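You operate a simulated robot arm through the tools that you are given. There is no shell and no other tool.

The job below is to be done with a simulated two-armed robot. You get a single attempt, and the scene is never put back.

JOB
Pick up the seal roller with one hand, pass it to the other hand and put it on the top of the orange tug. Open the warmer door, take the seal coil from the upper shelf of the seal warmer and leave it on the shelf under the panel frame, then shut the door. Open the left drawer, put the blue plug from the inside of the left drawer on the top of the store bench and shut the drawer again. Take the paint pen from the shelf of the control post and put it on the top of the door b kit rack. Any order will do.

Only the result counts: the job must be done as asked and must still hold three seconds after the hand-in. Knocking over, shifting, dropping, spilling or breaking anything else fails it. A push-on lid holds only when it is set on centred and level and pressed home; a screw cap is set on level and turned clockwise until tight.

ROBOT AND FRAMES
Two 7-joint arms with fingered hands on one trunk, on a base that moves. Base frame: it is fixed to the floor where the robot stands at the start and does not move with it; the origin is under the middle of the robot, x ahead of it, y to its left, z up. Units: mm, rad, N and s.
The left shoulder is at the start at [23, 214, 1244], the right one opposite. With the tool pointing down near the work surface each hand reaches from about 100 to 520 mm from the robot's upright axis, wherever it stands, measured 20 degrees to its own side. Places, roughly: blue plug [-4500, -2500, 750]; left drawer [-4700, -2600, 700]; paint pen [-3000, 10250, 1000]; seal coil (17x17x3 cm) [-4100, -2600, 1000]; seal roller (5x4x18 cm) [500, 0, 900]; shelf under the panel frame [-5700, 200, 500]; top of the door B kit rack [-2500, 7200, 1000]; top of the orange tug [-1400, 1200, 600]; top of the store bench [-4900, -2500, 900]; warmer door [-4100, -2400, 900]. Payload 3.3 kg a hand.
The TCP of each hand is the grasp point between the finger pads, 26 mm short of the fingertips. In the tool frame z runs along the fingers and y along their closing line. The gripper opens to 132 mm; its body begins 73 mm behind the TCP. The gripper is a hand of 2 fingers: y runs from the thumb to the fingers, the wrist lies at [0, 0, -224] in the tool frame, and closing takes about 1.5 s.
Orientation is told as [roll, pitch, yaw] about the base's x, y, z axes, in that order, counted from this pose: with the fingers straight down and closing along the base's y, the tool's x points along the base's -x, its y along +y and its z along -z.

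CONTROLS
- The arms move only by the tool apply_moves. It takes "left_steps", "right_steps" or both (then of equal length, played together; a hand with none holds still); each is a list of rows, each a list of 6 numbers: the shift along the tool's x, y, z in mm, then the turn, a rotation vector about the tool's x, y, z in rad. In form: [[dx, dy, dz, rx, ry, rz], ...]. A call has 1 to 20 rows; each row shifts and turns the commanded pose from where the row before left it, along the tool's axes as they then stand. "left_jaw" and "right_jaw" are, for a hand that has rows, the opening, from 0 (shut) to 1 (fully open), set as the call begins (left out, the last holds). Rows are played at 5 a second. More than 50 mm and 0.15 rad between two rows, or a gripper value outside its range, and nothing of the call is played. A pose out of reach is approached as far as the arm can. The call stops where the force on the tool passes 40 N (or 10 N more than at its start, if that is more) or the arm is blocked; 0.2 s more then pass. Each finger travels about 153 mm/s and halts on what it meets, pressing with about 31 N; the grip force reading is that of the motor and also rises with nothing between the fingers. The clock runs only during rows and for 0.2 s after the last one: add rows that do not move to give the fingers time. The reply holds the time, the measured pose of the TCP, the force on the tool along the base axes, the opening and the grip force, in the units named above and with some noise, with the torque about the TCP (base axes, N m) and any sound that the robot's microphone picked up.
- Cameras (640 x 400 px; columns grow to the right, rows downward): "scene" is now at [100.7, 13.6, 1406.7]; the picture's right is [0.08, -1.00, 0.00], its down [-0.73, -0.06, -0.68] and it looks along [0.68, 0.05, -0.73] (base axes); focal length 258 px, centre (320, 200). "left" rides on the left gripper at [-66, -3, -99] in its tool frame; the picture's right is [0.04, -1.00, 0.00], its down [0.83, 0.03, -0.55] and it looks along [0.55, 0.02, 0.83] (tool axes); focal length 261 px, centre (320, 200). "right" rides on the right gripper at [66, -3, -99] in its tool frame; the picture's right is [0.04, 1.00, 0.00], its down [-0.83, 0.03, -0.55] and it looks along [-0.55, 0.02, 0.83] (tool axes); focal length 261 px, centre (320, 200). There is no depth. A picture from a camera that has moved, and an enlarged one, comes with that camera's place and axes in the base frame and with its lens. The place of the scene camera against the robot may be out by one fixed shift of up to 18 mm in any direction.
- capture(camera): a new picture of that camera. No time passes.
- move_column(by): moves the trunk up (or, below 0, down) by that many mm; the arms and the scene camera ride with it, the base frame stays. It gives what a move gives, with no picture.
- base_move(legs): drives the robot by 1 to 6 legs, each [ahead, left, turn to the left] in mm, mm and rad, along the robot's own axes; the way and the turn of a leg run together, so that a leg with both is an arc; at most 1500 mm and 3.142 rad a leg. The arms and the cameras ride along, it lands a little off, and it stops where it bumps. It gives what a move gives.
- curl_fingers(finger1, thumb_bend, hand): sets how far each is bent, from 0 (flat) to 1 (curled in); at 0.3 the hand is open as for a grip, at 0.7 the pads meet at the TCP. One left out holds its place. A second passes; each finger stops where it meets its share of the squeeze, and holds until it gets a number again. A gripper value or a shape takes the hand back. It gives what a move gives, with no picture; readings hold the bend of each and the force on the fingers (four entries, about 0 where the hand has none), thumb and palm.
- hand_shape(shape, hand): the hand has 2 fingers and takes this shape, open, in about a second: jaw (thumb against the fingers, like two jaws); tri (thumb and two fingers); tip (a fingertip pinch); poke (one finger out to press); point (the index stretched); flat (the hand flat); cup (the hand cupped); fist (a fist). The gripper value then closes the fingers along that shape, each until it touches; the sizes above hold for jaw. It gives what a move gives, with no picture.
- pan_tilt(pan, tilt): turns the head with the scene camera to pan (to the left, within 1.501 rad either way) and tilt (down, from -0.506 to 1.204), counted from straight ahead of the robot (the tilt from the chest, where the trunk bows). It gives what a move gives.
- enlarge(camera, box): a new picture of the part [left, top, right, bottom] of that camera's present view, enlarged. No time passes.
- close_job(): hands the job in; it is judged then, once.

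Places have to be worked out from the pictures, the camera data and where the tool is seen. Open the grippers and draw the arms clear of the work before you hand the job in, unless the task says otherwise.

The tools are called after ">>>" by a JSON object that holds its "method" and its "body". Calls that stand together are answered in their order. apply_moves: Moves the arms, as the interface text tells. Its arguments: {"type":"object","properties":{"left_steps":{"type":"array","items":{"type":"array","items":{"type":"number"}}},"left_jaw":{"type":"number"},"right_steps":{"type":"array","items":{"type":"array","items":{"type":"number"}}},"right_jaw":{"type":"number"}},"required":[]} The other tools are called the same way: move_column (by) moves the trunk up or down; hand_shape (shape, hand) gives the hand a shape; curl_fingers (finger1, thumb_bend, hand) moves the fingers one by one; base_move (legs) drives the base; pan_tilt (pan, tilt) turns the head that bears the scene camera; capture (camera) takes a picture; enlarge (camera, box) takes an enlarged picture of a part of a camera's view; close_job () hands the job in.

At the start:

```text
t: 0.0
left_ee_pos: [442.4, 162.0, 1069.3]
left_tool_rot: [0.0, 0.001, 0.0]
left_wrist_force: [0.7, -0.2, 1.0]
left_moment: [0.0, -0.01, -0.02]
left_opening: 131.6
left_grip_force: 0.0
left_shape: jaw
left_bend: [0.3, 0.3]
left_finger forces: [0.0, 0.1, 0.0, 0.1, 0.1, 0.1]
right_ee_pos: [361.7, -190.4, 1045.7]
right_tool_rot: [0.0, -0.002, 0.0]
right_wrist_force: [0.5, 0.0, -0.6]
right_moment: [-0.02, -0.01, -0.02]
right_opening: 131.9
right_grip_force: 0.1
right_shape: jaw
right_bend: [0.3, 0.3]
right_finger forces: [0.0, 0.0, 0.0, 0.0, 0.0, 0.1]
trunk travel left (down, up): [-525.0, 236.0]
robot x, y, heading: [-0.1, 1.0, 0.002]
head pan, tilt (commanded): [0.077, 0.822]
```

scene: 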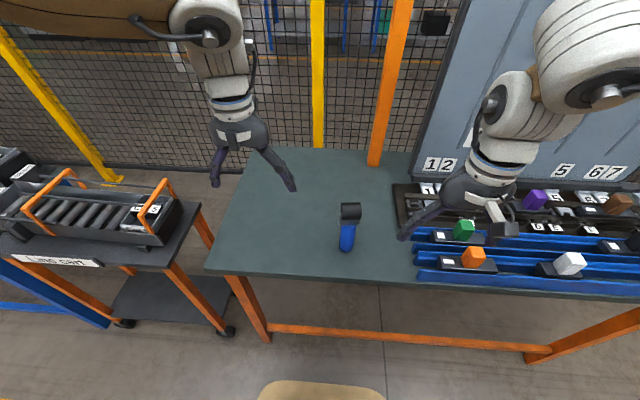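
right: 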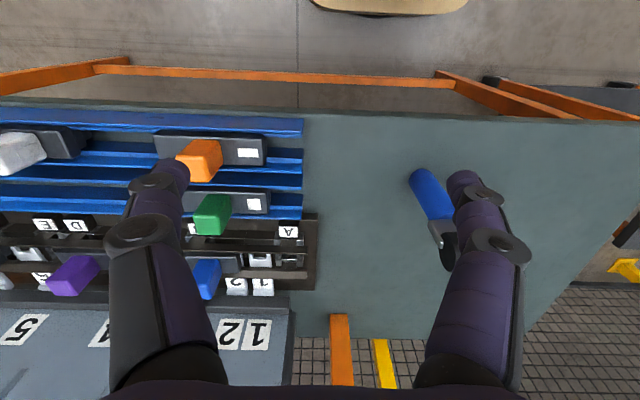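
left: 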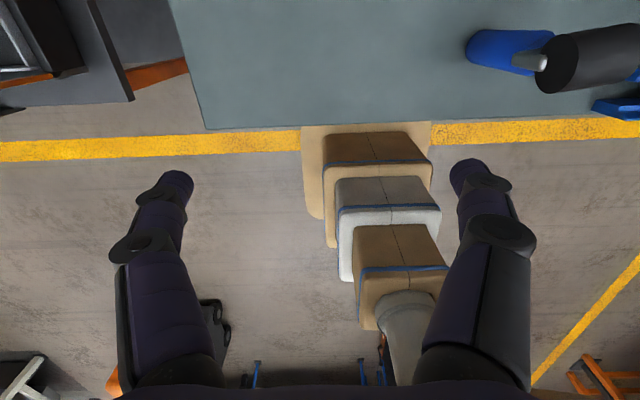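

The roller stands out on the table ahead, between the hands. I look closer at it with the scene camera and the left hand's camera.

>>> {"method": "enlarge", "body": {"camera": "scene", "box": [260, 160, 420, 260]}}

>>> {"method": "enlarge", "body": {"camera": "right", "box": [340, 120, 540, 300]}}

>>> {"method": "enlarge", "body": {"camera": "left", "box": [440, 0, 640, 125]}}

```text
4.00 times, centred on (340, 210) of scene
camera zoom: at [100.7, 13.6, 1406.7], right [0.08, -1.0, 0.0], down [-0.73, -0.06, -0.68], along [0.68, 0.05, -0.73], focal length 1031 px, centre (240, 160)
```

zoom: 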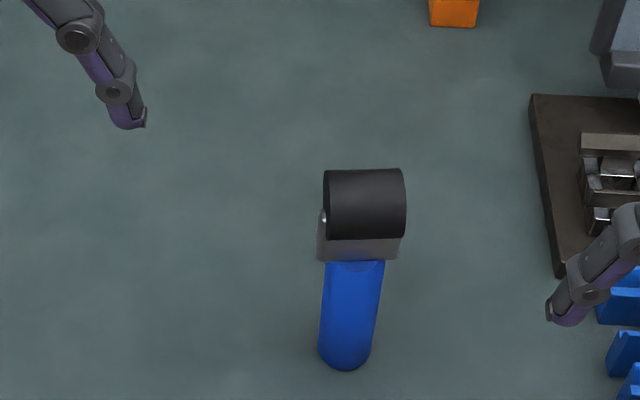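

```text
2.22 times, centred on (440, 210) of right
camera zoom: at [297.6, -190.1, 1144.6], right [-0.04, 1.0, 0.0], down [0.83, 0.03, 0.55], along [0.55, 0.02, -0.83], focal length 579 px, centre (53, 178)
```

zoom: 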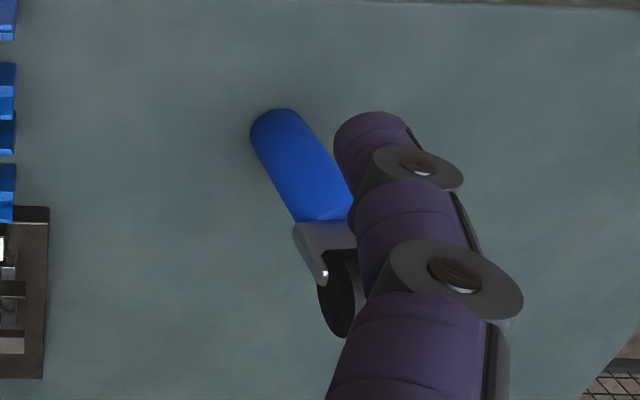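

```text
3.20 times, centred on (540, 62) of left
camera zoom: at [508.3, 157.9, 1168.2], right [-0.04, -1.0, 0.0], down [-0.83, 0.03, 0.55], along [-0.55, 0.02, -0.83], focal length 834 px, centre (-384, 640)
```

zoom: 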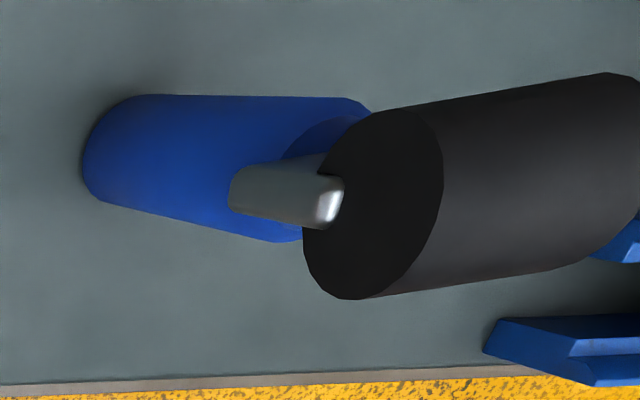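

The roller stands upright on its handle: rays from the scene and left cameras meet at about (485, -30), with the table top near z 810. I'll take it with the left hand pointing horizontally at the handle and later pass it to the right hand from above. First I turn the left hand level in free air.

>>> {"method": "apply_moves", "body": {"left_steps": [[0, 0, 0, 0, -0.15, 0], [0, 0, 0, 0, -0.15, 0], [0, 0, 0, 0, -0.15, 0], [0, 0, 0, 0, -0.15, 0], [0, 0, 0, 0, -0.15, 0], [0, 0, 0, 0, -0.15, 0], [0, 0, 0, 0, -0.15, 0], [0, 0, 0, 0, -0.15, 0], [0, 0, 0, 0, -0.15, 0], [0, 0, 0, 0, -0.15, 0], [0, 0, 0, 0, -0.071, 0], [0, 0, 0, 0.15, 0, 0], [0, 0, 0, 0.15, 0, 0], [0, 0, 0, 0.15, 0, 0], [0, 0, 0, 0.15, 0, 0], [0, 0, 0, 0, 0, 0]], "left_jaw": 1.0}}

```text
t: 3.4
left_ee_pos: [512.5, 63.6, 1115.4]
left_tool_rot: [-0.033, -1.567, -0.368]
left_wrist_force: [-0.4, 0.7, -0.9]
left_moment: [0.04, 0.01, -0.01]
left_opening: 132.1
left_grip_force: 0.1
left_shape: jaw
left_bend: [0.3, 0.3]
left_finger forces: [0.0, 0.0, 0.0, 0.0, 0.0, 0.0]
left hand out of reach, approached as far as the arm can: row 8, 9, 10, 11, 13, 14, 15
right_ee_pos: [362.0, -191.1, 1047.1]
right_tool_rot: [0.0, 0.002, 0.0]
right_wrist_force: [-0.4, 0.0, -0.1]
right_moment: [0.01, 0.01, -0.04]
right_opening: 132.0
right_grip_force: 0.1
right_shape: jaw
right_bend: [0.3, 0.3]
right_finger forces: [0.1, 0.0, 0.0, 0.1, 0.0, 0.0]
trunk travel left (down, up): [-525.0, 236.0]
robot x, y, heading: [0.4, 0.6, -0.001]
head pan, tilt (commanded): [0.077, 0.822]
```

The wrist ended too close to the body, so the arm stopped short of the commanded pose. I test with a short downward move to see where the commanded pose is; the roller's top is near z 990, so z 1040 stays clear.

>>> {"method": "apply_moves", "body": {"left_steps": [[25, 0, 0, 0, 0, 0], [25, 0, 0, 0, 0, 0], [25, 0, 0, 0, 0, 0], [0, 0, 0, 0, 0, 0]]}}

>>> {"method": "capture", "body": {"camera": "scene"}}

```text
t: 4.4
left_ee_pos: [511.2, 64.7, 1039.5]
left_tool_rot: [0.078, -1.571, -0.475]
left_wrist_force: [-0.2, 0.0, 0.8]
left_moment: [0.0, -0.01, 0.02]
left_opening: 132.0
left_grip_force: 0.0
left_shape: jaw
left_bend: [0.3, 0.3]
left_finger forces: [0.0, 0.0, 0.0, 0.0, 0.1, 0.0]
right_ee_pos: [362.1, -190.6, 1045.9]
right_tool_rot: [0.0, -0.001, 0.0]
right_wrist_force: [-0.5, -0.4, 0.3]
right_moment: [0.04, -0.02, 0.0]
right_opening: 132.0
right_grip_force: 0.1
right_shape: jaw
right_bend: [0.3, 0.3]
right_finger forces: [0.0, 0.0, 0.0, 0.1, 0.0, 0.0]
trunk travel left (down, up): [-525.0, 236.0]
robot x, y, heading: [-0.0, 0.4, 0.005]
head pan, tilt (commanded): [0.077, 0.822]
```

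```text
taken
camera scene: at [100.5, 13.4, 1406.8], right [0.08, -1.0, 0.0], down [-0.73, -0.06, -0.68], along [0.68, 0.05, -0.73], focal length 258 px, centre (320, 200)
```

scene: 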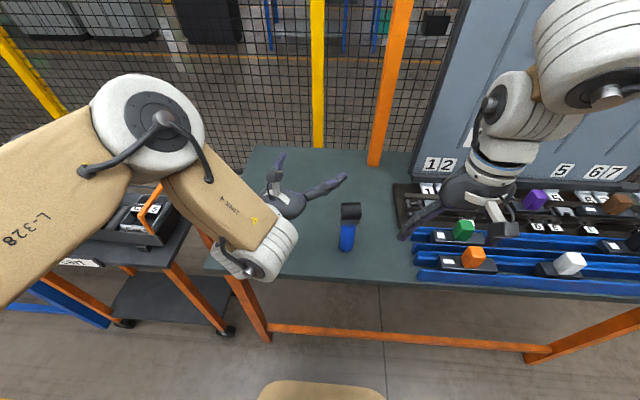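

The commanded pose follows the real one. I swing the left hand out to the left and clear of the roller, turn it further inward, and lower it to handle height.

>>> {"method": "apply_moves", "body": {"left_steps": [[10, 12.7, -24.6, 0, 0, 0], [10, 12.7, -24.6, 0, 0, 0], [10, 12.7, -24.6, 0, 0, 0], [10, 12.7, -24.6, 0, 0, 0], [10, 0, 0, 0.134, 0, 0], [10, 0, 0, 0.134, 0, 0], [10, 0, 0, 0.134, 0, 0], [20, 0, 0, 0, 0, 0], [20, 0, 0, 0, 0, 0], [20, 0, 0, 0, 0, 0], [20, 0, 0, 0, 0, 0], [0, 0, 0, 0, 0, 0]]}}

>>> {"method": "capture", "body": {"camera": "scene"}}

>>> {"method": "capture", "body": {"camera": "left"}}

```text
t: 7.0
left_ee_pos: [395.0, -10.2, 1007.3]
left_tool_rot: [-0.775, -1.568, -0.024]
left_wrist_force: [0.0, 0.8, 0.5]
left_moment: [-0.05, 0.01, 0.0]
left_opening: 131.8
left_grip_force: 0.1
left_shape: jaw
left_bend: [0.3, 0.3]
left_finger forces: [0.0, 0.0, 0.0, 0.1, 0.0, 0.0]
left hand out of reach, approached as far as the arm can: row 4, 5, 6, 7, 8, 9, 10, 11
right_ee_pos: [361.8, -189.9, 1046.4]
right_tool_rot: [-0.001, 0.001, -0.002]
right_wrist_force: [-0.2, 0.4, -0.2]
right_moment: [0.01, 0.01, 0.01]
right_opening: 131.8
right_grip_force: 0.0
right_shape: jaw
right_bend: [0.3, 0.3]
right_finger forces: [0.0, 0.1, 0.1, 0.0, 0.0, 0.0]
trunk travel left (down, up): [-525.0, 236.0]
robot x, y, heading: [-2.6, 2.6, -0.002]
head pan, tilt (commanded): [0.077, 0.822]
```

```text
taken
camera scene: at [100.7, 13.7, 1406.7], right [0.08, -1.0, 0.0], down [-0.73, -0.06, -0.68], along [0.68, 0.05, -0.73], focal length 258 px, centre (320, 200)
```

scene: 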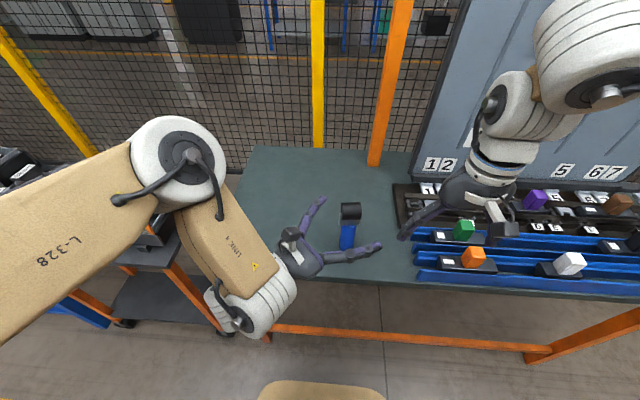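

```text
taken
camera left: at [324.6, 56.5, 1073.0], right [-0.71, -0.7, -0.04], down [-0.37, 0.42, -0.83], along [0.6, -0.58, -0.56], focal length 261 px, centre (320, 200)
```

left: 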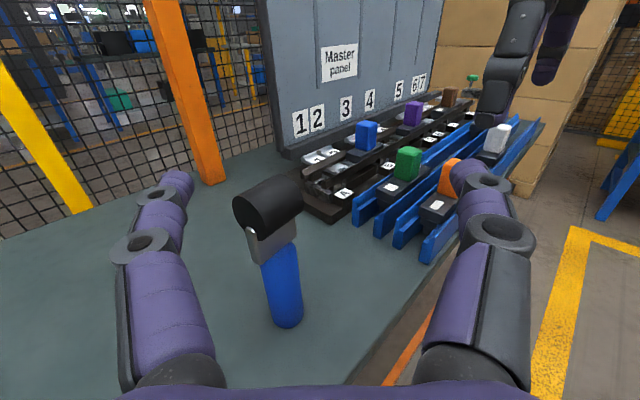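

The hand is at (395, -10, 1007) pointing 0.8 rad to the right; the left camera places the roller's foot at about (476, -28) and the roller's centre near z 962. I lower straight down, short of the roller, then centre on it sideways.

>>> {"method": "apply_moves", "body": {"left_steps": [[25, 0, 0, 0, 0, 0], [25, 0, 0, 0, 0, 0], [25, 0, 0, 0, 0, 0], [25, 0, 0, 0, 0, 0], [22, 0, 0, 0, 0, 0], [0, 15, 0, 0, 0, 0], [0, 15, 0, 0, 0, 0], [0, 15, 0, 0, 0, 0], [0, 0, 0, 0, 0, 0]]}}

>>> {"method": "capture", "body": {"camera": "left"}}

>>> {"method": "capture", "body": {"camera": "scene"}}

```text
t: 9.0
left_ee_pos: [380.7, -31.0, 983.7]
left_tool_rot: [-1.093, -1.563, 0.297]
left_wrist_force: [1.1, 0.5, 0.1]
left_moment: [0.08, -0.02, 0.0]
left_opening: 131.7
left_grip_force: 0.0
left_shape: jaw
left_bend: [0.3, 0.3]
left_finger forces: [0.1, 0.0, 0.0, 0.0, 0.1, 0.0]
left hand out of reach, approached as far as the arm can: row 1, 2, 3, 4, 5, 6, 7, 8
right_ee_pos: [361.9, -190.0, 1045.8]
right_tool_rot: [0.0, 0.0, 0.001]
right_wrist_force: [-0.3, 1.1, 0.0]
right_moment: [-0.01, -0.02, 0.03]
right_opening: 132.1
right_grip_force: 0.0
right_shape: jaw
right_bend: [0.3, 0.3]
right_finger forces: [0.0, 0.0, 0.0, 0.0, 0.0, 0.1]
trunk travel left (down, up): [-525.0, 236.0]
robot x, y, heading: [0.6, 4.6, 0.0]
head pan, tilt (commanded): [0.077, 0.822]
```

```text
taken
camera left: at [310.2, 36.6, 1048.8], right [-0.71, -0.7, -0.03], down [-0.37, 0.42, -0.83], along [0.59, -0.58, -0.56], focal length 261 px, centre (320, 200)
```

left: 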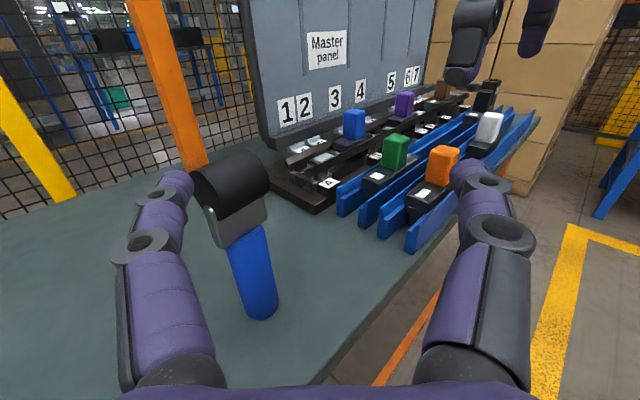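

```text
taken
camera scene: at [100.6, 13.4, 1406.7], right [0.08, -1.0, 0.0], down [-0.73, -0.06, -0.68], along [0.68, 0.05, -0.73], focal length 258 px, centre (320, 200)
```

scene: 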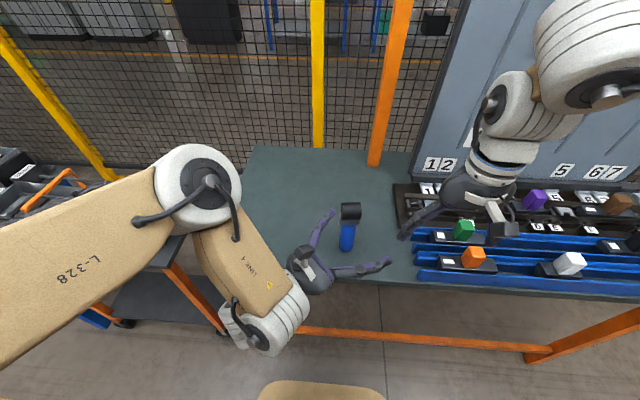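

The wrist bend limits going lower with the hand level, so a lower trunk will help. I back the base away from the table first, then lower the column.

>>> {"method": "base_move", "body": {"legs": [[-160, 0, 0]]}}

>>> {"method": "move_column", "body": {"by": -200}}

>>> {"method": "capture", "body": {"camera": "scene"}}

```text
t: 10.4
left_ee_pos: [218.3, -32.1, 982.7]
left_tool_rot: [-1.141, -1.565, 0.341]
left_wrist_force: [-1.1, 0.7, 0.1]
left_moment: [-0.02, 0.02, 0.0]
left_opening: 131.8
left_grip_force: 0.0
left_shape: jaw
left_bend: [0.3, 0.3]
left_finger forces: [0.0, 0.0, 0.0, 0.1, 0.0, 0.0]
right_ee_pos: [198.0, -190.8, 1045.8]
right_tool_rot: [0.0, -0.001, -0.005]
right_wrist_force: [-0.2, -0.1, 0.4]
right_moment: [-0.01, -0.01, 0.02]
right_opening: 131.9
right_grip_force: 0.1
right_shape: jaw
right_bend: [0.3, 0.3]
right_finger forces: [0.0, 0.0, 0.0, 0.0, 0.0, 0.1]
trunk travel left (down, up): [-525.0, 236.0]
robot x, y, heading: [-161.3, -0.3, -0.004]
head pan, tilt (commanded): [0.077, 0.822]
```

```text
t: 12.6
left_ee_pos: [219.9, -30.7, 783.7]
left_tool_rot: [-1.103, -1.563, 0.306]
left_wrist_force: [0.5, -0.6, 0.6]
left_moment: [0.0, -0.02, 0.04]
left_opening: 132.2
left_grip_force: 0.1
left_shape: jaw
left_bend: [0.3, 0.3]
left_finger forces: [0.0, 0.0, 0.0, 0.0, 0.0, 0.1]
right_ee_pos: [199.5, -191.4, 846.4]
right_tool_rot: [0.0, 0.0, -0.004]
right_wrist_force: [0.0, 0.7, -1.2]
right_moment: [-0.05, -0.04, -0.01]
right_opening: 132.1
right_grip_force: 0.1
right_shape: jaw
right_bend: [0.3, 0.3]
right_finger forces: [0.1, 0.1, 0.0, 0.1, 0.0, 0.0]
trunk travel left (down, up): [-325.0, 436.0]
robot x, y, heading: [-164.4, 1.0, -0.001]
head pan, tilt (commanded): [0.077, 0.822]
```

```text
taken
camera scene: at [-37.1, 13.5, 1205.6], right [0.07, -1.0, 0.0], down [-0.73, -0.05, -0.68], along [0.68, 0.05, -0.73], focal length 258 px, centre (320, 200)
```

scene: 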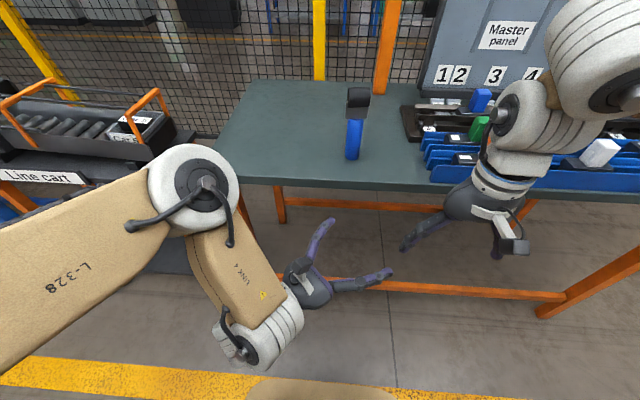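

The camera data agree: the roller stands at about (482, -28). I raise the left hand to z ≈ 885 and slide it sideways in line with the handle, about 180 mm short of it.

>>> {"method": "apply_moves", "body": {"left_steps": [[-25, 30, 0, 0, 0, 0], [-25, 30, 0, 0, 0, 0], [-25, 30, 0, 0, 0, 0], [-25, 30, 0, 0, 0, 0], [-2, 33, 0, 0, 0, 0], [0, 33, 0, 0, 0, 0], [0, 0, 0, 0, 0, 0]]}}

>>> {"method": "capture", "body": {"camera": "left"}}

>>> {"method": "capture", "body": {"camera": "scene"}}

```text
t: 14.2
left_ee_pos: [266.4, 56.4, 902.6]
left_tool_rot: [-0.914, -1.563, 0.12]
left_wrist_force: [0.5, -0.2, 0.5]
left_moment: [0.01, -0.04, -0.03]
left_opening: 132.0
left_grip_force: 0.0
left_shape: jaw
left_bend: [0.3, 0.3]
left_finger forces: [0.0, 0.1, 0.0, 0.0, 0.0, 0.0]
left hand out of reach, approached as far as the arm can: row 3, 4, 5, 6
right_ee_pos: [198.3, -191.2, 846.2]
right_tool_rot: [-0.001, 0.001, -0.002]
right_wrist_force: [0.0, -0.4, 0.4]
right_moment: [0.01, -0.01, -0.02]
right_opening: 131.8
right_grip_force: 0.1
right_shape: jaw
right_bend: [0.3, 0.3]
right_finger forces: [0.0, 0.0, 0.0, 0.0, 0.0, 0.1]
trunk travel left (down, up): [-325.0, 436.0]
robot x, y, heading: [-163.1, 2.4, -0.001]
head pan, tilt (commanded): [0.077, 0.822]
```

```text
taken
camera left: at [195.4, 124.3, 968.9], right [-0.71, -0.7, -0.03], down [-0.37, 0.42, -0.83], along [0.6, -0.58, -0.56], focal length 261 px, centre (320, 200)
```

left: 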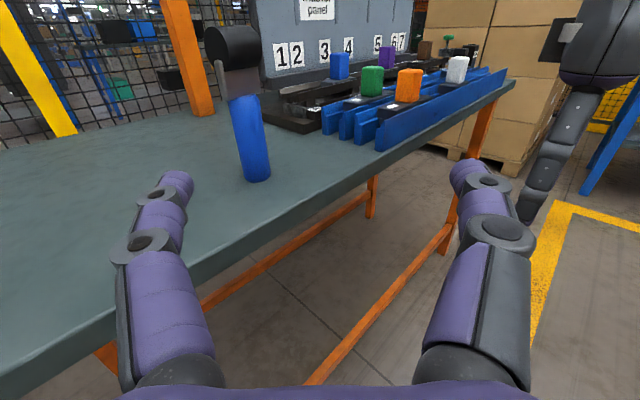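

```text
taken
camera scene: at [-37.0, 13.6, 1205.5], right [0.07, -1.0, 0.0], down [-0.73, -0.05, -0.68], along [0.68, 0.05, -0.73], focal length 258 px, centre (320, 200)
```

scene: 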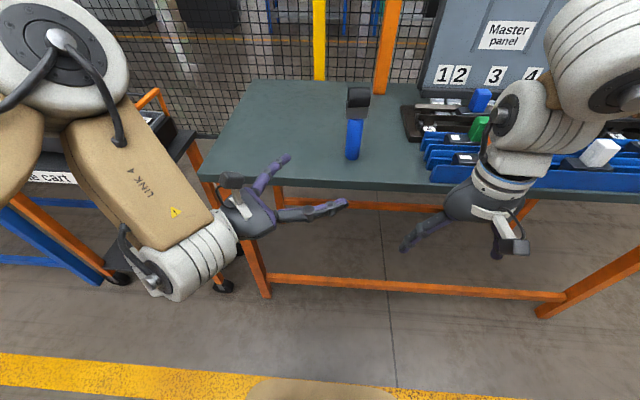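

Now the hand is level at z 903 with the handle 210 mm ahead and 94 mm off to its +y side. I shift sideways to line up, then look again.

>>> {"method": "apply_moves", "body": {"left_steps": [[4, 24, 0, 0, 0, 0], [4, 24, 0, 0, 0, 0], [4, 24, 0, 0, 0, 0], [4, 22, 0, 0, 0, 0], [0, 0, 0, 0, 0, 0]]}}

>>> {"method": "capture", "body": {"camera": "left"}}

```text
t: 15.4
left_ee_pos: [265.6, 57.5, 906.6]
left_tool_rot: [-0.957, -1.563, 0.164]
left_wrist_force: [0.4, 0.4, 0.1]
left_moment: [0.02, 0.02, -0.03]
left_opening: 132.1
left_grip_force: 0.1
left_shape: jaw
left_bend: [0.3, 0.3]
left_finger forces: [0.0, 0.1, 0.1, 0.0, 0.2, 0.1]
left hand out of reach, approached as far as the arm can: row 1, 2, 3, 4
right_ee_pos: [198.7, -190.4, 846.1]
right_tool_rot: [0.0, -0.001, -0.003]
right_wrist_force: [0.3, 0.3, -1.1]
right_moment: [0.02, -0.02, 0.03]
right_opening: 131.8
right_grip_force: 0.1
right_shape: jaw
right_bend: [0.3, 0.3]
right_finger forces: [0.1, 0.1, 0.1, 0.0, 0.0, 0.1]
trunk travel left (down, up): [-325.0, 436.0]
robot x, y, heading: [-163.1, -0.1, -0.003]
head pan, tilt (commanded): [0.077, 0.822]
```

```text
taken
camera left: at [195.1, 126.1, 972.2], right [-0.71, -0.7, -0.03], down [-0.37, 0.42, -0.83], along [0.6, -0.58, -0.56], focal length 261 px, centre (320, 200)
```

left: 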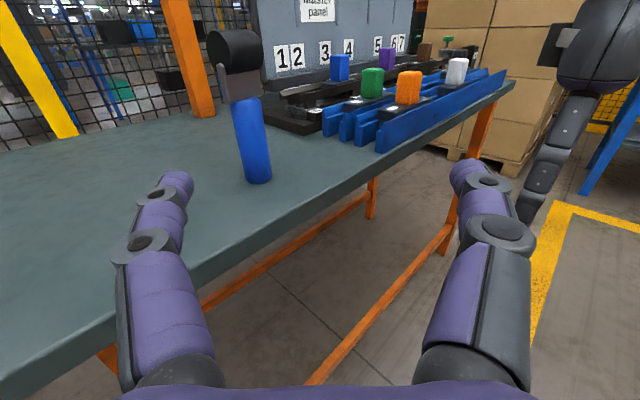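

The arm seems held by its wrist-bend limit. I turn the hand back toward straight ahead about its wrist and pitch it partly downward, which matches the forearm better.

>>> {"method": "apply_moves", "body": {"left_steps": [[0, 29, 0, -0.13, 0, 0], [0, 29, 0, -0.13, 0, 0], [0, 29, 0, -0.13, 0, 0], [0, 29, 0, -0.13, 0, 0], [0, 0, 15, 0, 0.13, 0], [0, 0, 15, 0, 0.13, 0], [0, 0, 15, 0, 0.13, 0], [0, 0, 15, 0, 0.13, 0], [0, 0, 0, 0, 0, 0]]}}

>>> {"method": "capture", "body": {"camera": "scene"}}

```text
t: 17.4
left_ee_pos: [346.2, 163.3, 861.8]
left_tool_rot: [0.061, -1.191, -0.227]
left_wrist_force: [0.4, 0.0, -0.1]
left_moment: [-0.01, 0.03, -0.03]
left_opening: 132.0
left_grip_force: 0.0
left_shape: jaw
left_bend: [0.3, 0.3]
left_finger forces: [0.0, 0.1, 0.1, 0.1, 0.1, 0.0]
left hand out of reach, approached as far as the arm can: row 6, 7, 8
right_ee_pos: [199.5, -191.6, 846.2]
right_tool_rot: [0.002, -0.001, -0.005]
right_wrist_force: [-0.3, 0.4, 0.5]
right_moment: [0.02, 0.06, -0.03]
right_opening: 132.1
right_grip_force: 0.1
right_shape: jaw
right_bend: [0.3, 0.3]
right_finger forces: [0.0, 0.0, 0.0, 0.0, 0.1, 0.1]
trunk travel left (down, up): [-325.0, 436.0]
robot x, y, heading: [-160.6, -0.0, 0.001]
head pan, tilt (commanded): [0.077, 0.822]
```

```text
taken
camera scene: at [-37.0, 12.8, 1205.5], right [0.07, -1.0, 0.0], down [-0.73, -0.05, -0.68], along [0.68, 0.05, -0.73], focal length 258 px, centre (320, 200)
```

scene: 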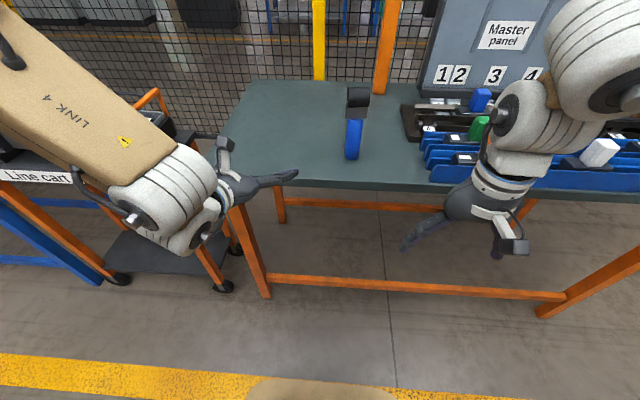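

The level pose keeps running into arm limits, so I change plan: the left hand will reach in tilted about 45° from its own side, closing along x on the handle, and the right hand will later take the roller straight from above. I raise the column again and turn the left hand back to pointing down.

>>> {"method": "move_column", "body": {"by": 200}}

>>> {"method": "apply_moves", "body": {"left_steps": [[0, 0, 0, 0, 0.149, 0], [0, 0, 0, 0, 0.149, 0], [0, 0, 0, 0, 0.149, 0], [0, 0, 0, 0, 0.149, 0], [0, 0, 0, 0, 0.149, 0], [0, 0, 0, 0, 0.149, 0], [0, 0, 0, 0, 0.149, 0], [0, 0, 0, 0, 0.149, 0], [0, 0, 0, 0, 0, 0]]}}

>>> {"method": "capture", "body": {"camera": "scene"}}

```text
t: 19.6
left_ee_pos: [345.9, 163.1, 1061.3]
left_tool_rot: [0.056, -1.189, -0.225]
left_wrist_force: [-0.2, 0.0, -0.2]
left_moment: [0.02, 0.0, 0.0]
left_opening: 132.1
left_grip_force: 0.1
left_shape: jaw
left_bend: [0.3, 0.3]
left_finger forces: [0.0, 0.0, 0.0, 0.0, 0.0, 0.0]
right_ee_pos: [200.4, -190.2, 1044.4]
right_tool_rot: [0.0, 0.0, -0.004]
right_wrist_force: [1.2, 0.2, 0.0]
right_moment: [0.01, 0.02, -0.03]
right_opening: 132.1
right_grip_force: 0.1
right_shape: jaw
right_bend: [0.3, 0.3]
right_finger forces: [0.0, 0.0, 0.1, 0.1, 0.0, 0.0]
trunk travel left (down, up): [-525.0, 236.0]
robot x, y, heading: [-160.8, 2.8, -0.006]
head pan, tilt (commanded): [0.077, 0.822]
```

```text
t: 21.6
left_ee_pos: [346.4, 164.8, 1061.2]
left_tool_rot: [0.019, 0.001, -0.173]
left_wrist_force: [-0.3, 0.4, -0.2]
left_moment: [-0.01, -0.02, 0.0]
left_opening: 132.2
left_grip_force: 0.0
left_shape: jaw
left_bend: [0.3, 0.3]
left_finger forces: [0.1, 0.1, 0.0, 0.1, 0.1, 0.0]
right_ee_pos: [200.2, -188.5, 1045.4]
right_tool_rot: [-0.001, 0.0, -0.002]
right_wrist_force: [0.3, 1.4, 0.1]
right_moment: [-0.03, 0.0, 0.02]
right_opening: 132.1
right_grip_force: 0.1
right_shape: jaw
right_bend: [0.3, 0.3]
right_finger forces: [0.1, 0.0, 0.0, 0.0, 0.0, 0.0]
trunk travel left (down, up): [-525.0, 236.0]
robot x, y, heading: [-160.8, 2.6, -0.0]
head pan, tilt (commanded): [0.077, 0.822]
```

```text
taken
camera scene: at [-61.1, 15.1, 1406.8], right [0.07, -1.0, 0.0], down [-0.73, -0.06, -0.68], along [0.68, 0.05, -0.73], focal length 258 px, centre (320, 200)
```

scene: 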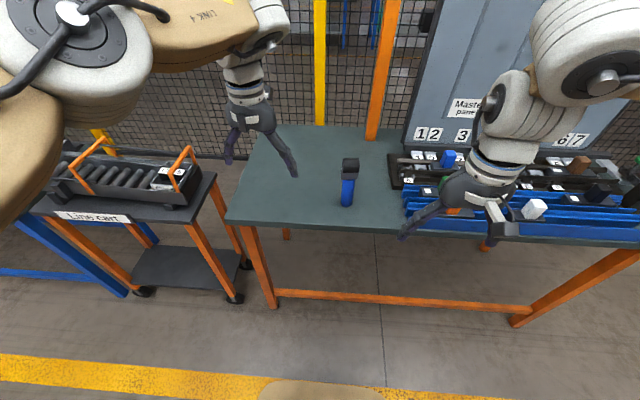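

The left hand is pointing down again. I yaw it +90° so it closes along x with its camera on the outer side, then tilt the fingers 45° toward the right.

>>> {"method": "apply_moves", "body": {"left_steps": [[0, 0, 0, 0, 0, -0.146], [0, 0, 0, 0, 0, -0.146], [0, 0, 0, 0, 0, -0.146], [0, 0, 0, 0, 0, -0.146], [0, 0, 0, 0, 0, -0.146], [0, 0, 0, 0, 0, -0.146], [0, 0, 0, 0, 0, -0.146], [0, 0, 0, 0, 0, -0.146], [0, 0, 0, 0, 0, -0.146], [0, 0, 0, 0, 0, -0.146], [0, 0, 0, 0, 0, -0.146], [0, 0, 0, 0, 0, -0.138], [0, 0, 0, 0, 0.131, 0], [0, 0, 0, 0, 0.131, 0], [0, 0, 0, 0, 0.131, 0], [0, 0, 0, 0, 0.131, 0], [0, 0, 0, 0, 0.131, 0], [0, 0, 0, 0, 0.131, 0], [0, 0, 0, 0, 0, 0]]}}

>>> {"method": "capture", "body": {"camera": "scene"}}

>>> {"method": "capture", "body": {"camera": "left"}}

```text
t: 25.6
left_ee_pos: [346.2, 163.6, 1060.7]
left_tool_rot: [-0.003, 0.765, 1.57]
left_wrist_force: [0.2, -0.6, 0.4]
left_moment: [-0.02, 0.01, -0.01]
left_opening: 131.8
left_grip_force: 0.0
left_shape: jaw
left_bend: [0.3, 0.3]
left_finger forces: [0.0, 0.1, 0.1, 0.1, 0.0, 0.0]
right_ee_pos: [199.1, -190.7, 1046.1]
right_tool_rot: [0.0, 0.0, -0.003]
right_wrist_force: [-0.2, -0.6, 0.1]
right_moment: [0.03, -0.01, 0.01]
right_opening: 131.9
right_grip_force: 0.1
right_shape: jaw
right_bend: [0.3, 0.3]
right_finger forces: [0.0, 0.0, 0.0, 0.1, 0.0, 0.0]
trunk travel left (down, up): [-525.0, 236.0]
robot x, y, heading: [-165.1, -2.6, -0.0]
head pan, tilt (commanded): [0.077, 0.822]
```

```text
taken
camera scene: at [-61.0, 13.2, 1406.8], right [0.07, -1.0, 0.0], down [-0.73, -0.05, -0.68], along [0.68, 0.05, -0.73], focal length 258 px, centre (320, 200)
```

scene: 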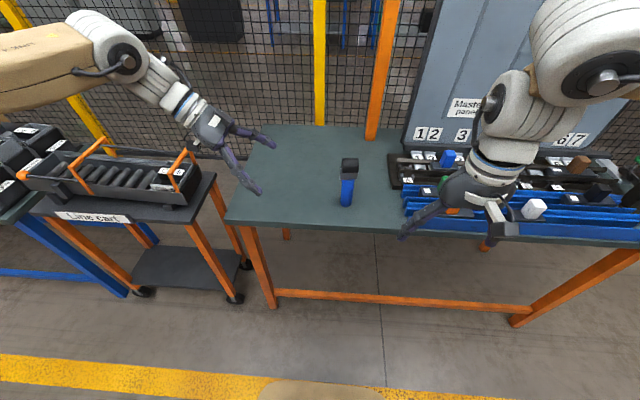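

```text
taken
camera left: at [348.7, 277.3, 1086.9], right [1.0, -0.03, 0.03], down [-0.04, -0.22, 0.98], along [-0.02, -0.98, -0.22], focal length 261 px, centre (320, 200)
```

left: 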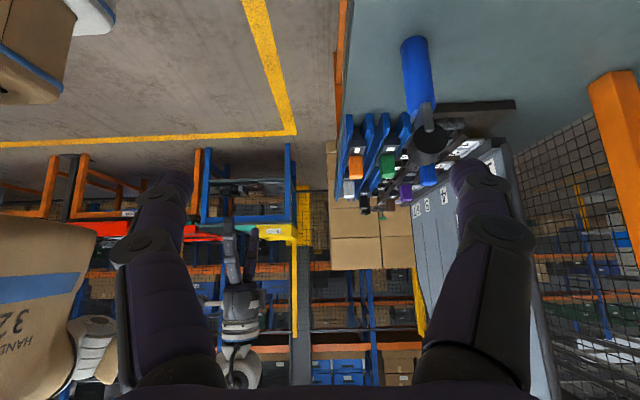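

This tilted pose is comfortable for the arm. I drive back toward the table so the roller is within reach.

>>> {"method": "base_move", "body": {"legs": [[125, 0, 0]]}}

>>> {"method": "apply_moves", "body": {"left_steps": [[0, 0, 0, 0, 0.13, 0], [0, 0, 0, 0, 0, 0]]}}

>>> {"method": "capture", "body": {"camera": "scene"}}

>>> {"method": "capture", "body": {"camera": "left"}}

```text
t: 26.8
left_ee_pos: [475.4, 162.5, 1061.0]
left_tool_rot: [-0.003, 0.764, 1.571]
left_wrist_force: [0.0, -1.0, 0.0]
left_moment: [-0.02, 0.01, -0.03]
left_opening: 131.7
left_grip_force: 0.0
left_shape: jaw
left_bend: [0.3, 0.3]
left_finger forces: [0.1, 0.0, 0.0, 0.0, 0.0, 0.0]
right_ee_pos: [327.3, -191.1, 1044.8]
right_tool_rot: [-0.001, 0.001, -0.002]
right_wrist_force: [0.6, 0.2, -0.3]
right_moment: [0.0, 0.04, 0.01]
right_opening: 132.0
right_grip_force: 0.0
right_shape: jaw
right_bend: [0.3, 0.3]
right_finger forces: [0.0, 0.0, 0.0, 0.0, 0.1, 0.0]
trunk travel left (down, up): [-525.0, 236.0]
robot x, y, heading: [-36.8, -1.9, -0.004]
head pan, tilt (commanded): [0.077, 0.822]
```

```text
t: 27.4
left_ee_pos: [473.5, 160.7, 1062.0]
left_tool_rot: [-0.003, 0.895, 1.567]
left_wrist_force: [-0.5, -0.4, 0.1]
left_moment: [0.02, -0.01, -0.01]
left_opening: 132.1
left_grip_force: 0.1
left_shape: jaw
left_bend: [0.3, 0.3]
left_finger forces: [0.1, 0.0, 0.1, 0.1, 0.1, 0.0]
right_ee_pos: [325.3, -192.3, 1045.8]
right_tool_rot: [-0.002, 0.0, -0.005]
right_wrist_force: [0.5, 0.0, 0.3]
right_moment: [0.03, 0.0, -0.01]
right_opening: 131.9
right_grip_force: 0.1
right_shape: jaw
right_bend: [0.3, 0.3]
right_finger forces: [0.0, 0.0, 0.0, 0.1, 0.1, 0.1]
trunk travel left (down, up): [-525.0, 236.0]
robot x, y, heading: [-33.1, -0.3, -0.005]
head pan, tilt (commanded): [0.077, 0.822]
```

```text
taken
camera scene: at [65.5, 12.5, 1406.8], right [0.07, -1.0, 0.0], down [-0.73, -0.05, -0.68], along [0.68, 0.05, -0.73], focal length 258 px, centre (320, 200)
```

scene: 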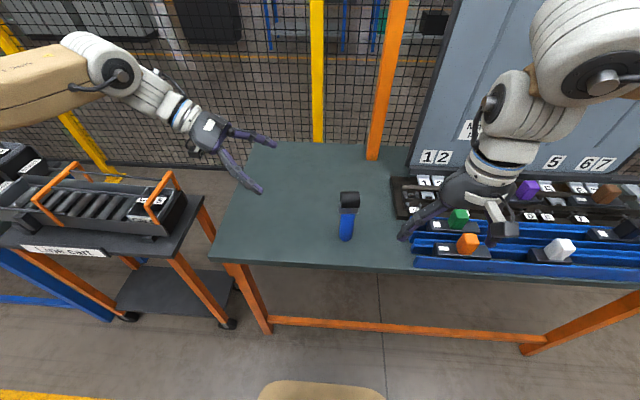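

```text
taken
camera left: at [475.9, 278.7, 1071.7], right [1.0, -0.03, 0.03], down [-0.04, -0.09, 1.0], along [-0.02, -1.0, -0.09], focal length 261 px, centre (320, 200)
```

left: 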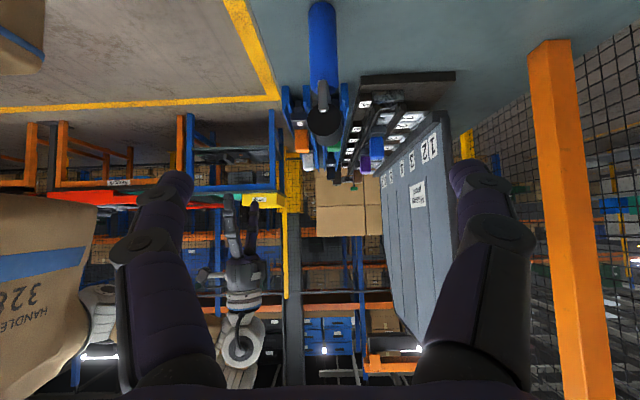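

The left camera puts the handle at x ≈ 480, y ≈ -29 and the roller centre at z ≈ 956. I move to a spot 130 mm short of the handle along the finger direction.

>>> {"method": "apply_moves", "body": {"left_steps": [[-7.3, -1.4, 34.2, 0, 0, 0], [-7.3, -1.4, 34.2, 0, 0, 0], [-7.3, -1.4, 34.2, 0, 0, 0], [-7.3, -1.4, 34.2, 0, 0, 0], [0, 0, 0, 0, 0, 0]]}}

>>> {"method": "capture", "body": {"camera": "left"}}

>>> {"method": "capture", "body": {"camera": "scene"}}

```text
t: 28.6
left_ee_pos: [479.5, 74.1, 954.3]
left_tool_rot: [-0.003, 0.896, 1.569]
left_wrist_force: [-0.2, 0.3, -0.1]
left_moment: [0.0, -0.01, -0.02]
left_opening: 132.1
left_grip_force: 0.0
left_shape: jaw
left_bend: [0.3, 0.3]
left_finger forces: [0.0, 0.0, 0.1, 0.1, 0.0, 0.0]
right_ee_pos: [326.2, -190.2, 1046.7]
right_tool_rot: [0.0, -0.001, -0.004]
right_wrist_force: [0.4, 0.0, -0.3]
right_moment: [0.0, 0.02, 0.01]
right_opening: 132.0
right_grip_force: 0.0
right_shape: jaw
right_bend: [0.3, 0.3]
right_finger forces: [0.1, 0.0, 0.0, 0.0, 0.0, 0.0]
trunk travel left (down, up): [-525.0, 236.0]
robot x, y, heading: [-31.8, 2.2, -0.007]
head pan, tilt (commanded): [0.077, 0.822]
```

```text
taken
camera left: at [481.3, 191.7, 965.4], right [1.0, -0.02, 0.03], down [-0.04, -0.09, 1.0], along [-0.02, -1.0, -0.09], focal length 261 px, centre (320, 200)
```

left: 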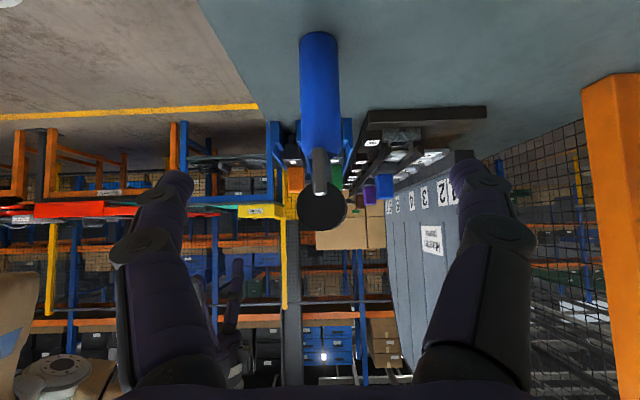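

```text
taken
camera scene: at [65.7, 13.6, 1406.8], right [0.07, -1.0, 0.0], down [-0.73, -0.05, -0.68], along [0.68, 0.05, -0.73], focal length 258 px, centre (320, 200)
```

scene: 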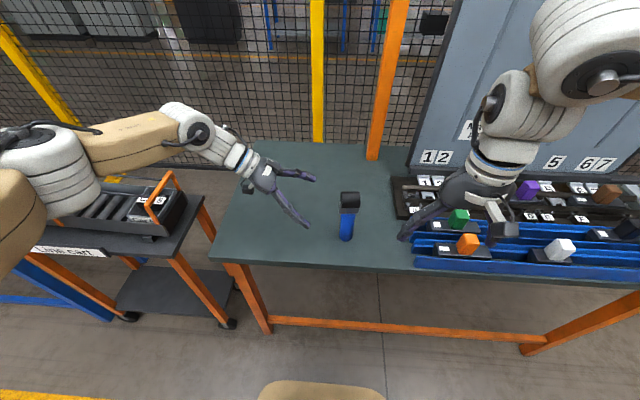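

The handle is dead ahead (x ≈ 481), the table top about z 797, the roller centre near z 953. I tilt a little flatter so the palm clears the roller, then advance in two parts.

>>> {"method": "apply_moves", "body": {"left_steps": [[-14, -0.5, 0, 0, 0.078, 0], [-14.7, -0.5, 0, 0, 0.077, 0], [0, 0, 25, 0, 0, 0], [0, 0, 25, 0, 0, 0], [0, 0, 25, 0, 0, 0], [0, 0, 0, 0, 0, 0]]}}

>>> {"method": "capture", "body": {"camera": "left"}}

>>> {"method": "capture", "body": {"camera": "scene"}}

>>> {"method": "capture", "body": {"camera": "right"}}

```text
t: 30.0
left_ee_pos: [479.7, 26.5, 891.7]
left_tool_rot: [-0.007, 1.05, 1.566]
left_wrist_force: [-0.5, -0.9, 0.3]
left_moment: [0.0, 0.04, 0.0]
left_opening: 131.9
left_grip_force: 0.0
left_shape: jaw
left_bend: [0.3, 0.3]
left_finger forces: [0.0, 0.0, 0.0, 0.1, 0.1, 0.0]
right_ee_pos: [326.1, -190.5, 1046.1]
right_tool_rot: [-0.001, 0.0, -0.004]
right_wrist_force: [0.0, -0.5, 0.1]
right_moment: [0.02, 0.0, 0.01]
right_opening: 131.8
right_grip_force: 0.1
right_shape: jaw
right_bend: [0.3, 0.3]
right_finger forces: [0.0, 0.0, 0.1, 0.0, 0.1, 0.0]
trunk travel left (down, up): [-525.0, 236.0]
robot x, y, heading: [-39.1, 2.4, -0.004]
head pan, tilt (commanded): [0.077, 0.822]
```

```text
taken
camera left: at [482.7, 144.4, 884.4], right [1.0, -0.02, 0.04], down [-0.04, 0.07, 1.0], along [-0.02, -1.0, 0.07], focal length 261 px, centre (320, 200)
```

left: 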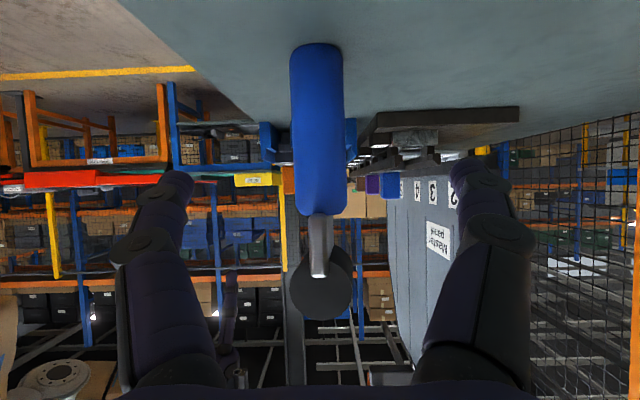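

```text
taken
camera scene: at [65.9, 13.6, 1406.7], right [0.07, -1.0, 0.0], down [-0.73, -0.05, -0.68], along [0.68, 0.05, -0.73], focal length 258 px, centre (320, 200)
```

scene: 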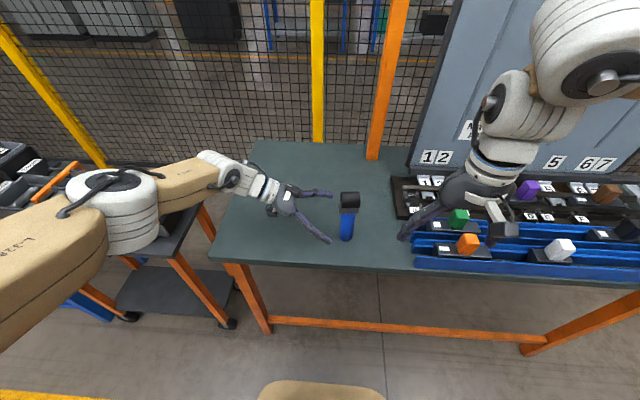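

```text
taken
camera right: at [262.2, -190.8, 1144.7], right [-0.04, 1.0, 0.0], down [0.83, 0.03, 0.55], along [0.55, 0.02, -0.83], focal length 261 px, centre (320, 200)
```

right: 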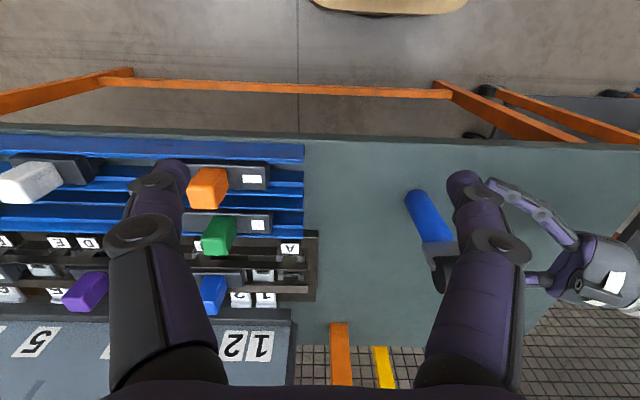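

The handle is centred between the fingers, about 64 mm ahead. I advance 60 mm and check before closing.

>>> {"method": "apply_moves", "body": {"left_steps": [[0, 0, 20, 0, 0, 0], [0, 0, 20, 0, 0, 0], [0, 0, 20, 0, 0, 0], [0, 0, 0, 0, 0, 0]]}}

>>> {"method": "capture", "body": {"camera": "left"}}

>>> {"method": "enlarge", "body": {"camera": "scene", "box": [240, 140, 420, 260]}}

```text
t: 31.0
left_ee_pos: [476.6, -17.5, 870.3]
left_tool_rot: [-0.006, 1.051, 1.567]
left_wrist_force: [-0.6, 0.0, -0.4]
left_moment: [0.03, 0.02, -0.04]
left_opening: 132.1
left_grip_force: 0.1
left_shape: jaw
left_bend: [0.3, 0.3]
left_finger forces: [0.1, 0.0, 0.0, 0.1, 0.0, 0.0]
left hand out of reach, approached as far as the arm can: row 3
right_ee_pos: [325.8, -191.3, 1045.9]
right_tool_rot: [0.0, 0.001, -0.003]
right_wrist_force: [-0.3, -0.6, 0.4]
right_moment: [0.0, 0.01, 0.04]
right_opening: 131.8
right_grip_force: 0.1
right_shape: jaw
right_bend: [0.3, 0.3]
right_finger forces: [0.1, 0.0, 0.0, 0.0, 0.1, 0.0]
trunk travel left (down, up): [-525.0, 236.0]
robot x, y, heading: [-35.0, -0.4, 0.001]
head pan, tilt (commanded): [0.077, 0.822]
```

```text
taken
camera left: at [478.7, 99.9, 861.4], right [1.0, -0.02, 0.04], down [-0.04, 0.07, 1.0], along [-0.02, -1.0, 0.06], focal length 261 px, centre (320, 200)
```

left: 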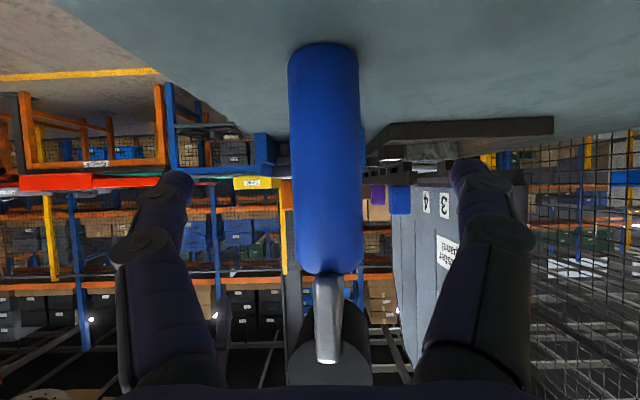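

```text
3.33 times, centred on (330, 200) of scene
camera zoom: at [65.8, 12.9, 1406.8], right [0.07, -1.0, 0.0], down [-0.73, -0.05, -0.68], along [0.68, 0.05, -0.73], focal length 859 px, centre (287, 200)
```

zoom: 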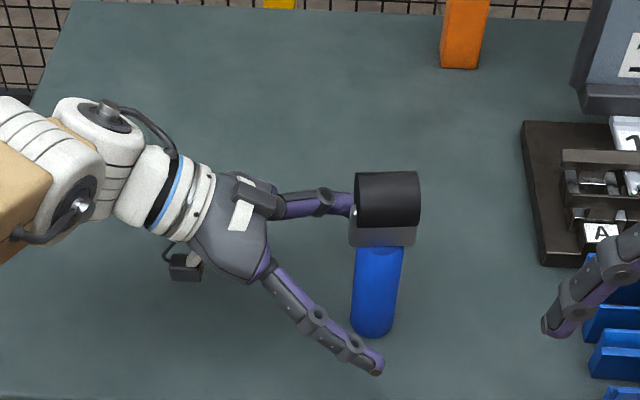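

The arm hit its reach limit 12 mm short. I back the hand out, move the base 35 mm nearer, and come in again.

>>> {"method": "apply_moves", "body": {"left_steps": [[0, 0, -20, 0, 0, 0], [0, 0, -20, 0, 0, 0], [0, 0, -25, 0, 0, 0], [0, 0, -25, 0, 0, 0], [0, 0, 0, 0, 0, 0]]}}

>>> {"method": "base_move", "body": {"legs": [[36, 0, 0]]}}

>>> {"method": "capture", "body": {"camera": "left"}}

```text
t: 32.2
left_ee_pos: [477.2, 58.0, 915.0]
left_tool_rot: [-0.004, 1.05, 1.57]
left_wrist_force: [-0.3, 0.4, 0.0]
left_moment: [0.0, 0.04, 0.02]
left_opening: 132.1
left_grip_force: 0.0
left_shape: jaw
left_bend: [0.3, 0.3]
left_finger forces: [0.1, 0.1, 0.0, 0.0, 0.0, 0.0]
right_ee_pos: [325.7, -190.8, 1046.0]
right_tool_rot: [0.001, 0.0, -0.004]
right_wrist_force: [0.0, -0.3, 0.0]
right_moment: [-0.03, 0.03, -0.01]
right_opening: 131.8
right_grip_force: 0.2
right_shape: jaw
right_bend: [0.3, 0.3]
right_finger forces: [0.0, 0.0, 0.0, 0.1, 0.0, 0.0]
trunk travel left (down, up): [-525.0, 236.0]
robot x, y, heading: [-32.4, 2.1, -0.001]
head pan, tilt (commanded): [0.077, 0.822]
```

```text
t: 33.1
left_ee_pos: [514.2, 59.0, 913.9]
left_tool_rot: [-0.001, 1.049, 1.57]
left_wrist_force: [-0.2, 0.1, -0.7]
left_moment: [-0.05, 0.03, -0.05]
left_opening: 131.7
left_grip_force: 0.1
left_shape: jaw
left_bend: [0.3, 0.3]
left_finger forces: [0.1, 0.1, 0.0, 0.0, 0.0, 0.0]
right_ee_pos: [363.1, -191.9, 1046.7]
right_tool_rot: [0.0, 0.002, -0.007]
right_wrist_force: [0.5, -0.5, -0.6]
right_moment: [-0.01, 0.02, 0.0]
right_opening: 132.1
right_grip_force: 0.0
right_shape: jaw
right_bend: [0.3, 0.3]
right_finger forces: [0.0, 0.0, 0.0, 0.0, 0.0, 0.0]
trunk travel left (down, up): [-525.0, 236.0]
robot x, y, heading: [-0.0, -0.8, 0.002]
head pan, tilt (commanded): [0.077, 0.822]
```

```text
taken
camera left: at [516.8, 175.7, 906.0], right [1.0, -0.02, 0.04], down [-0.03, 0.07, 1.0], along [-0.02, -1.0, 0.06], focal length 261 px, centre (320, 200)
```

left: 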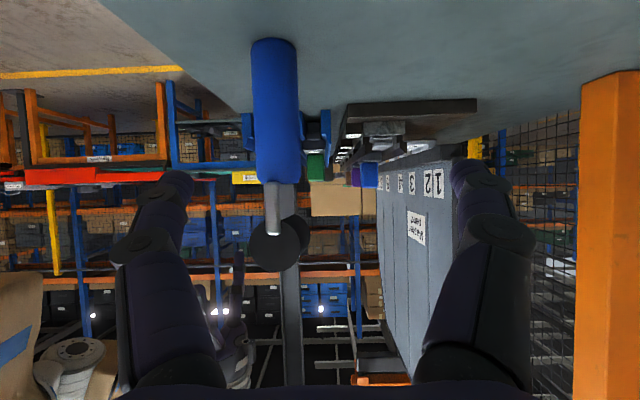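

The base moved on; the handle is again at x ≈ 480. I shift 34 mm back into line and advance 100 mm onto the handle.

>>> {"method": "apply_moves", "body": {"left_steps": [[0, 17, 0, 0, 0, 0], [0, 17, 0, 0, 0, 0], [0, 0, 20, 0, 0, 0], [0, 0, 20, 0, 0, 0], [0, 0, 20, 0, 0, 0], [0, 0, 20, 0, 0, 0], [0, 0, 20, 0, 0, 0], [0, 0, 0, 0, 0, 0]]}}

>>> {"method": "capture", "body": {"camera": "left"}}

>>> {"method": "enlarge", "body": {"camera": "scene", "box": [240, 140, 420, 260]}}

```text
t: 34.9
left_ee_pos: [476.3, -26.4, 866.6]
left_tool_rot: [-0.005, 1.05, 1.566]
left_wrist_force: [0.4, -0.8, -0.7]
left_moment: [0.02, -0.01, 0.02]
left_opening: 132.0
left_grip_force: 0.1
left_shape: jaw
left_bend: [0.3, 0.3]
left_finger forces: [0.0, 0.0, 0.0, 0.1, 0.1, 0.0]
right_ee_pos: [361.9, -192.6, 1046.5]
right_tool_rot: [0.0, 0.0, -0.007]
right_wrist_force: [0.8, 0.4, 0.2]
right_moment: [0.03, 0.01, 0.0]
right_opening: 131.7
right_grip_force: 0.1
right_shape: jaw
right_bend: [0.3, 0.3]
right_finger forces: [0.1, 0.0, 0.0, 0.0, 0.0, 0.1]
trunk travel left (down, up): [-525.0, 236.0]
robot x, y, heading: [-1.7, 1.2, -0.002]
head pan, tilt (commanded): [0.077, 0.822]
```

```text
taken
camera left: at [479.3, 91.2, 857.7], right [1.0, -0.02, 0.04], down [-0.04, 0.07, 1.0], along [-0.02, -1.0, 0.07], focal length 261 px, centre (320, 200)
```

left: 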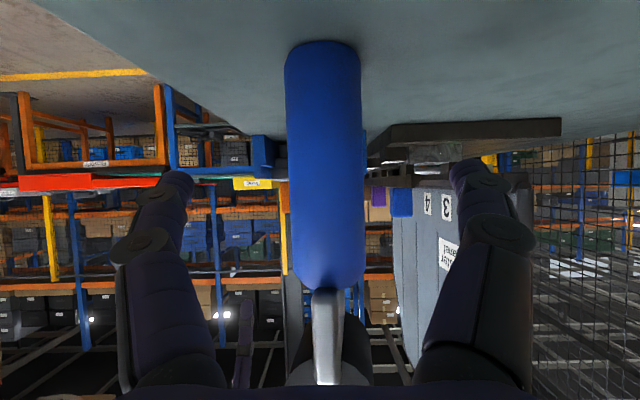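

```text
3.33 times, centred on (330, 200) of scene
camera zoom: at [101.1, 13.3, 1406.7], right [0.07, -1.0, 0.0], down [-0.73, -0.05, -0.68], along [0.68, 0.05, -0.73], focal length 859 px, centre (287, 200)
```

zoom: 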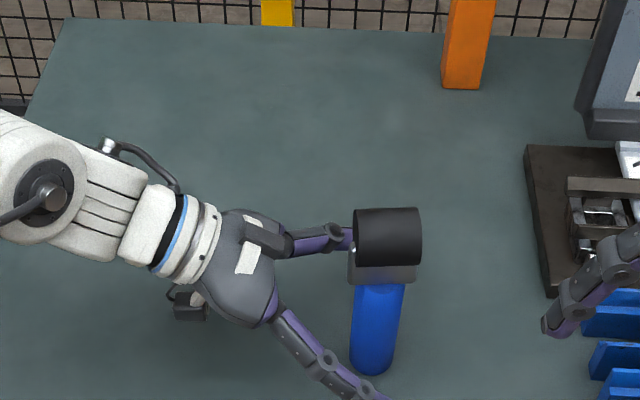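

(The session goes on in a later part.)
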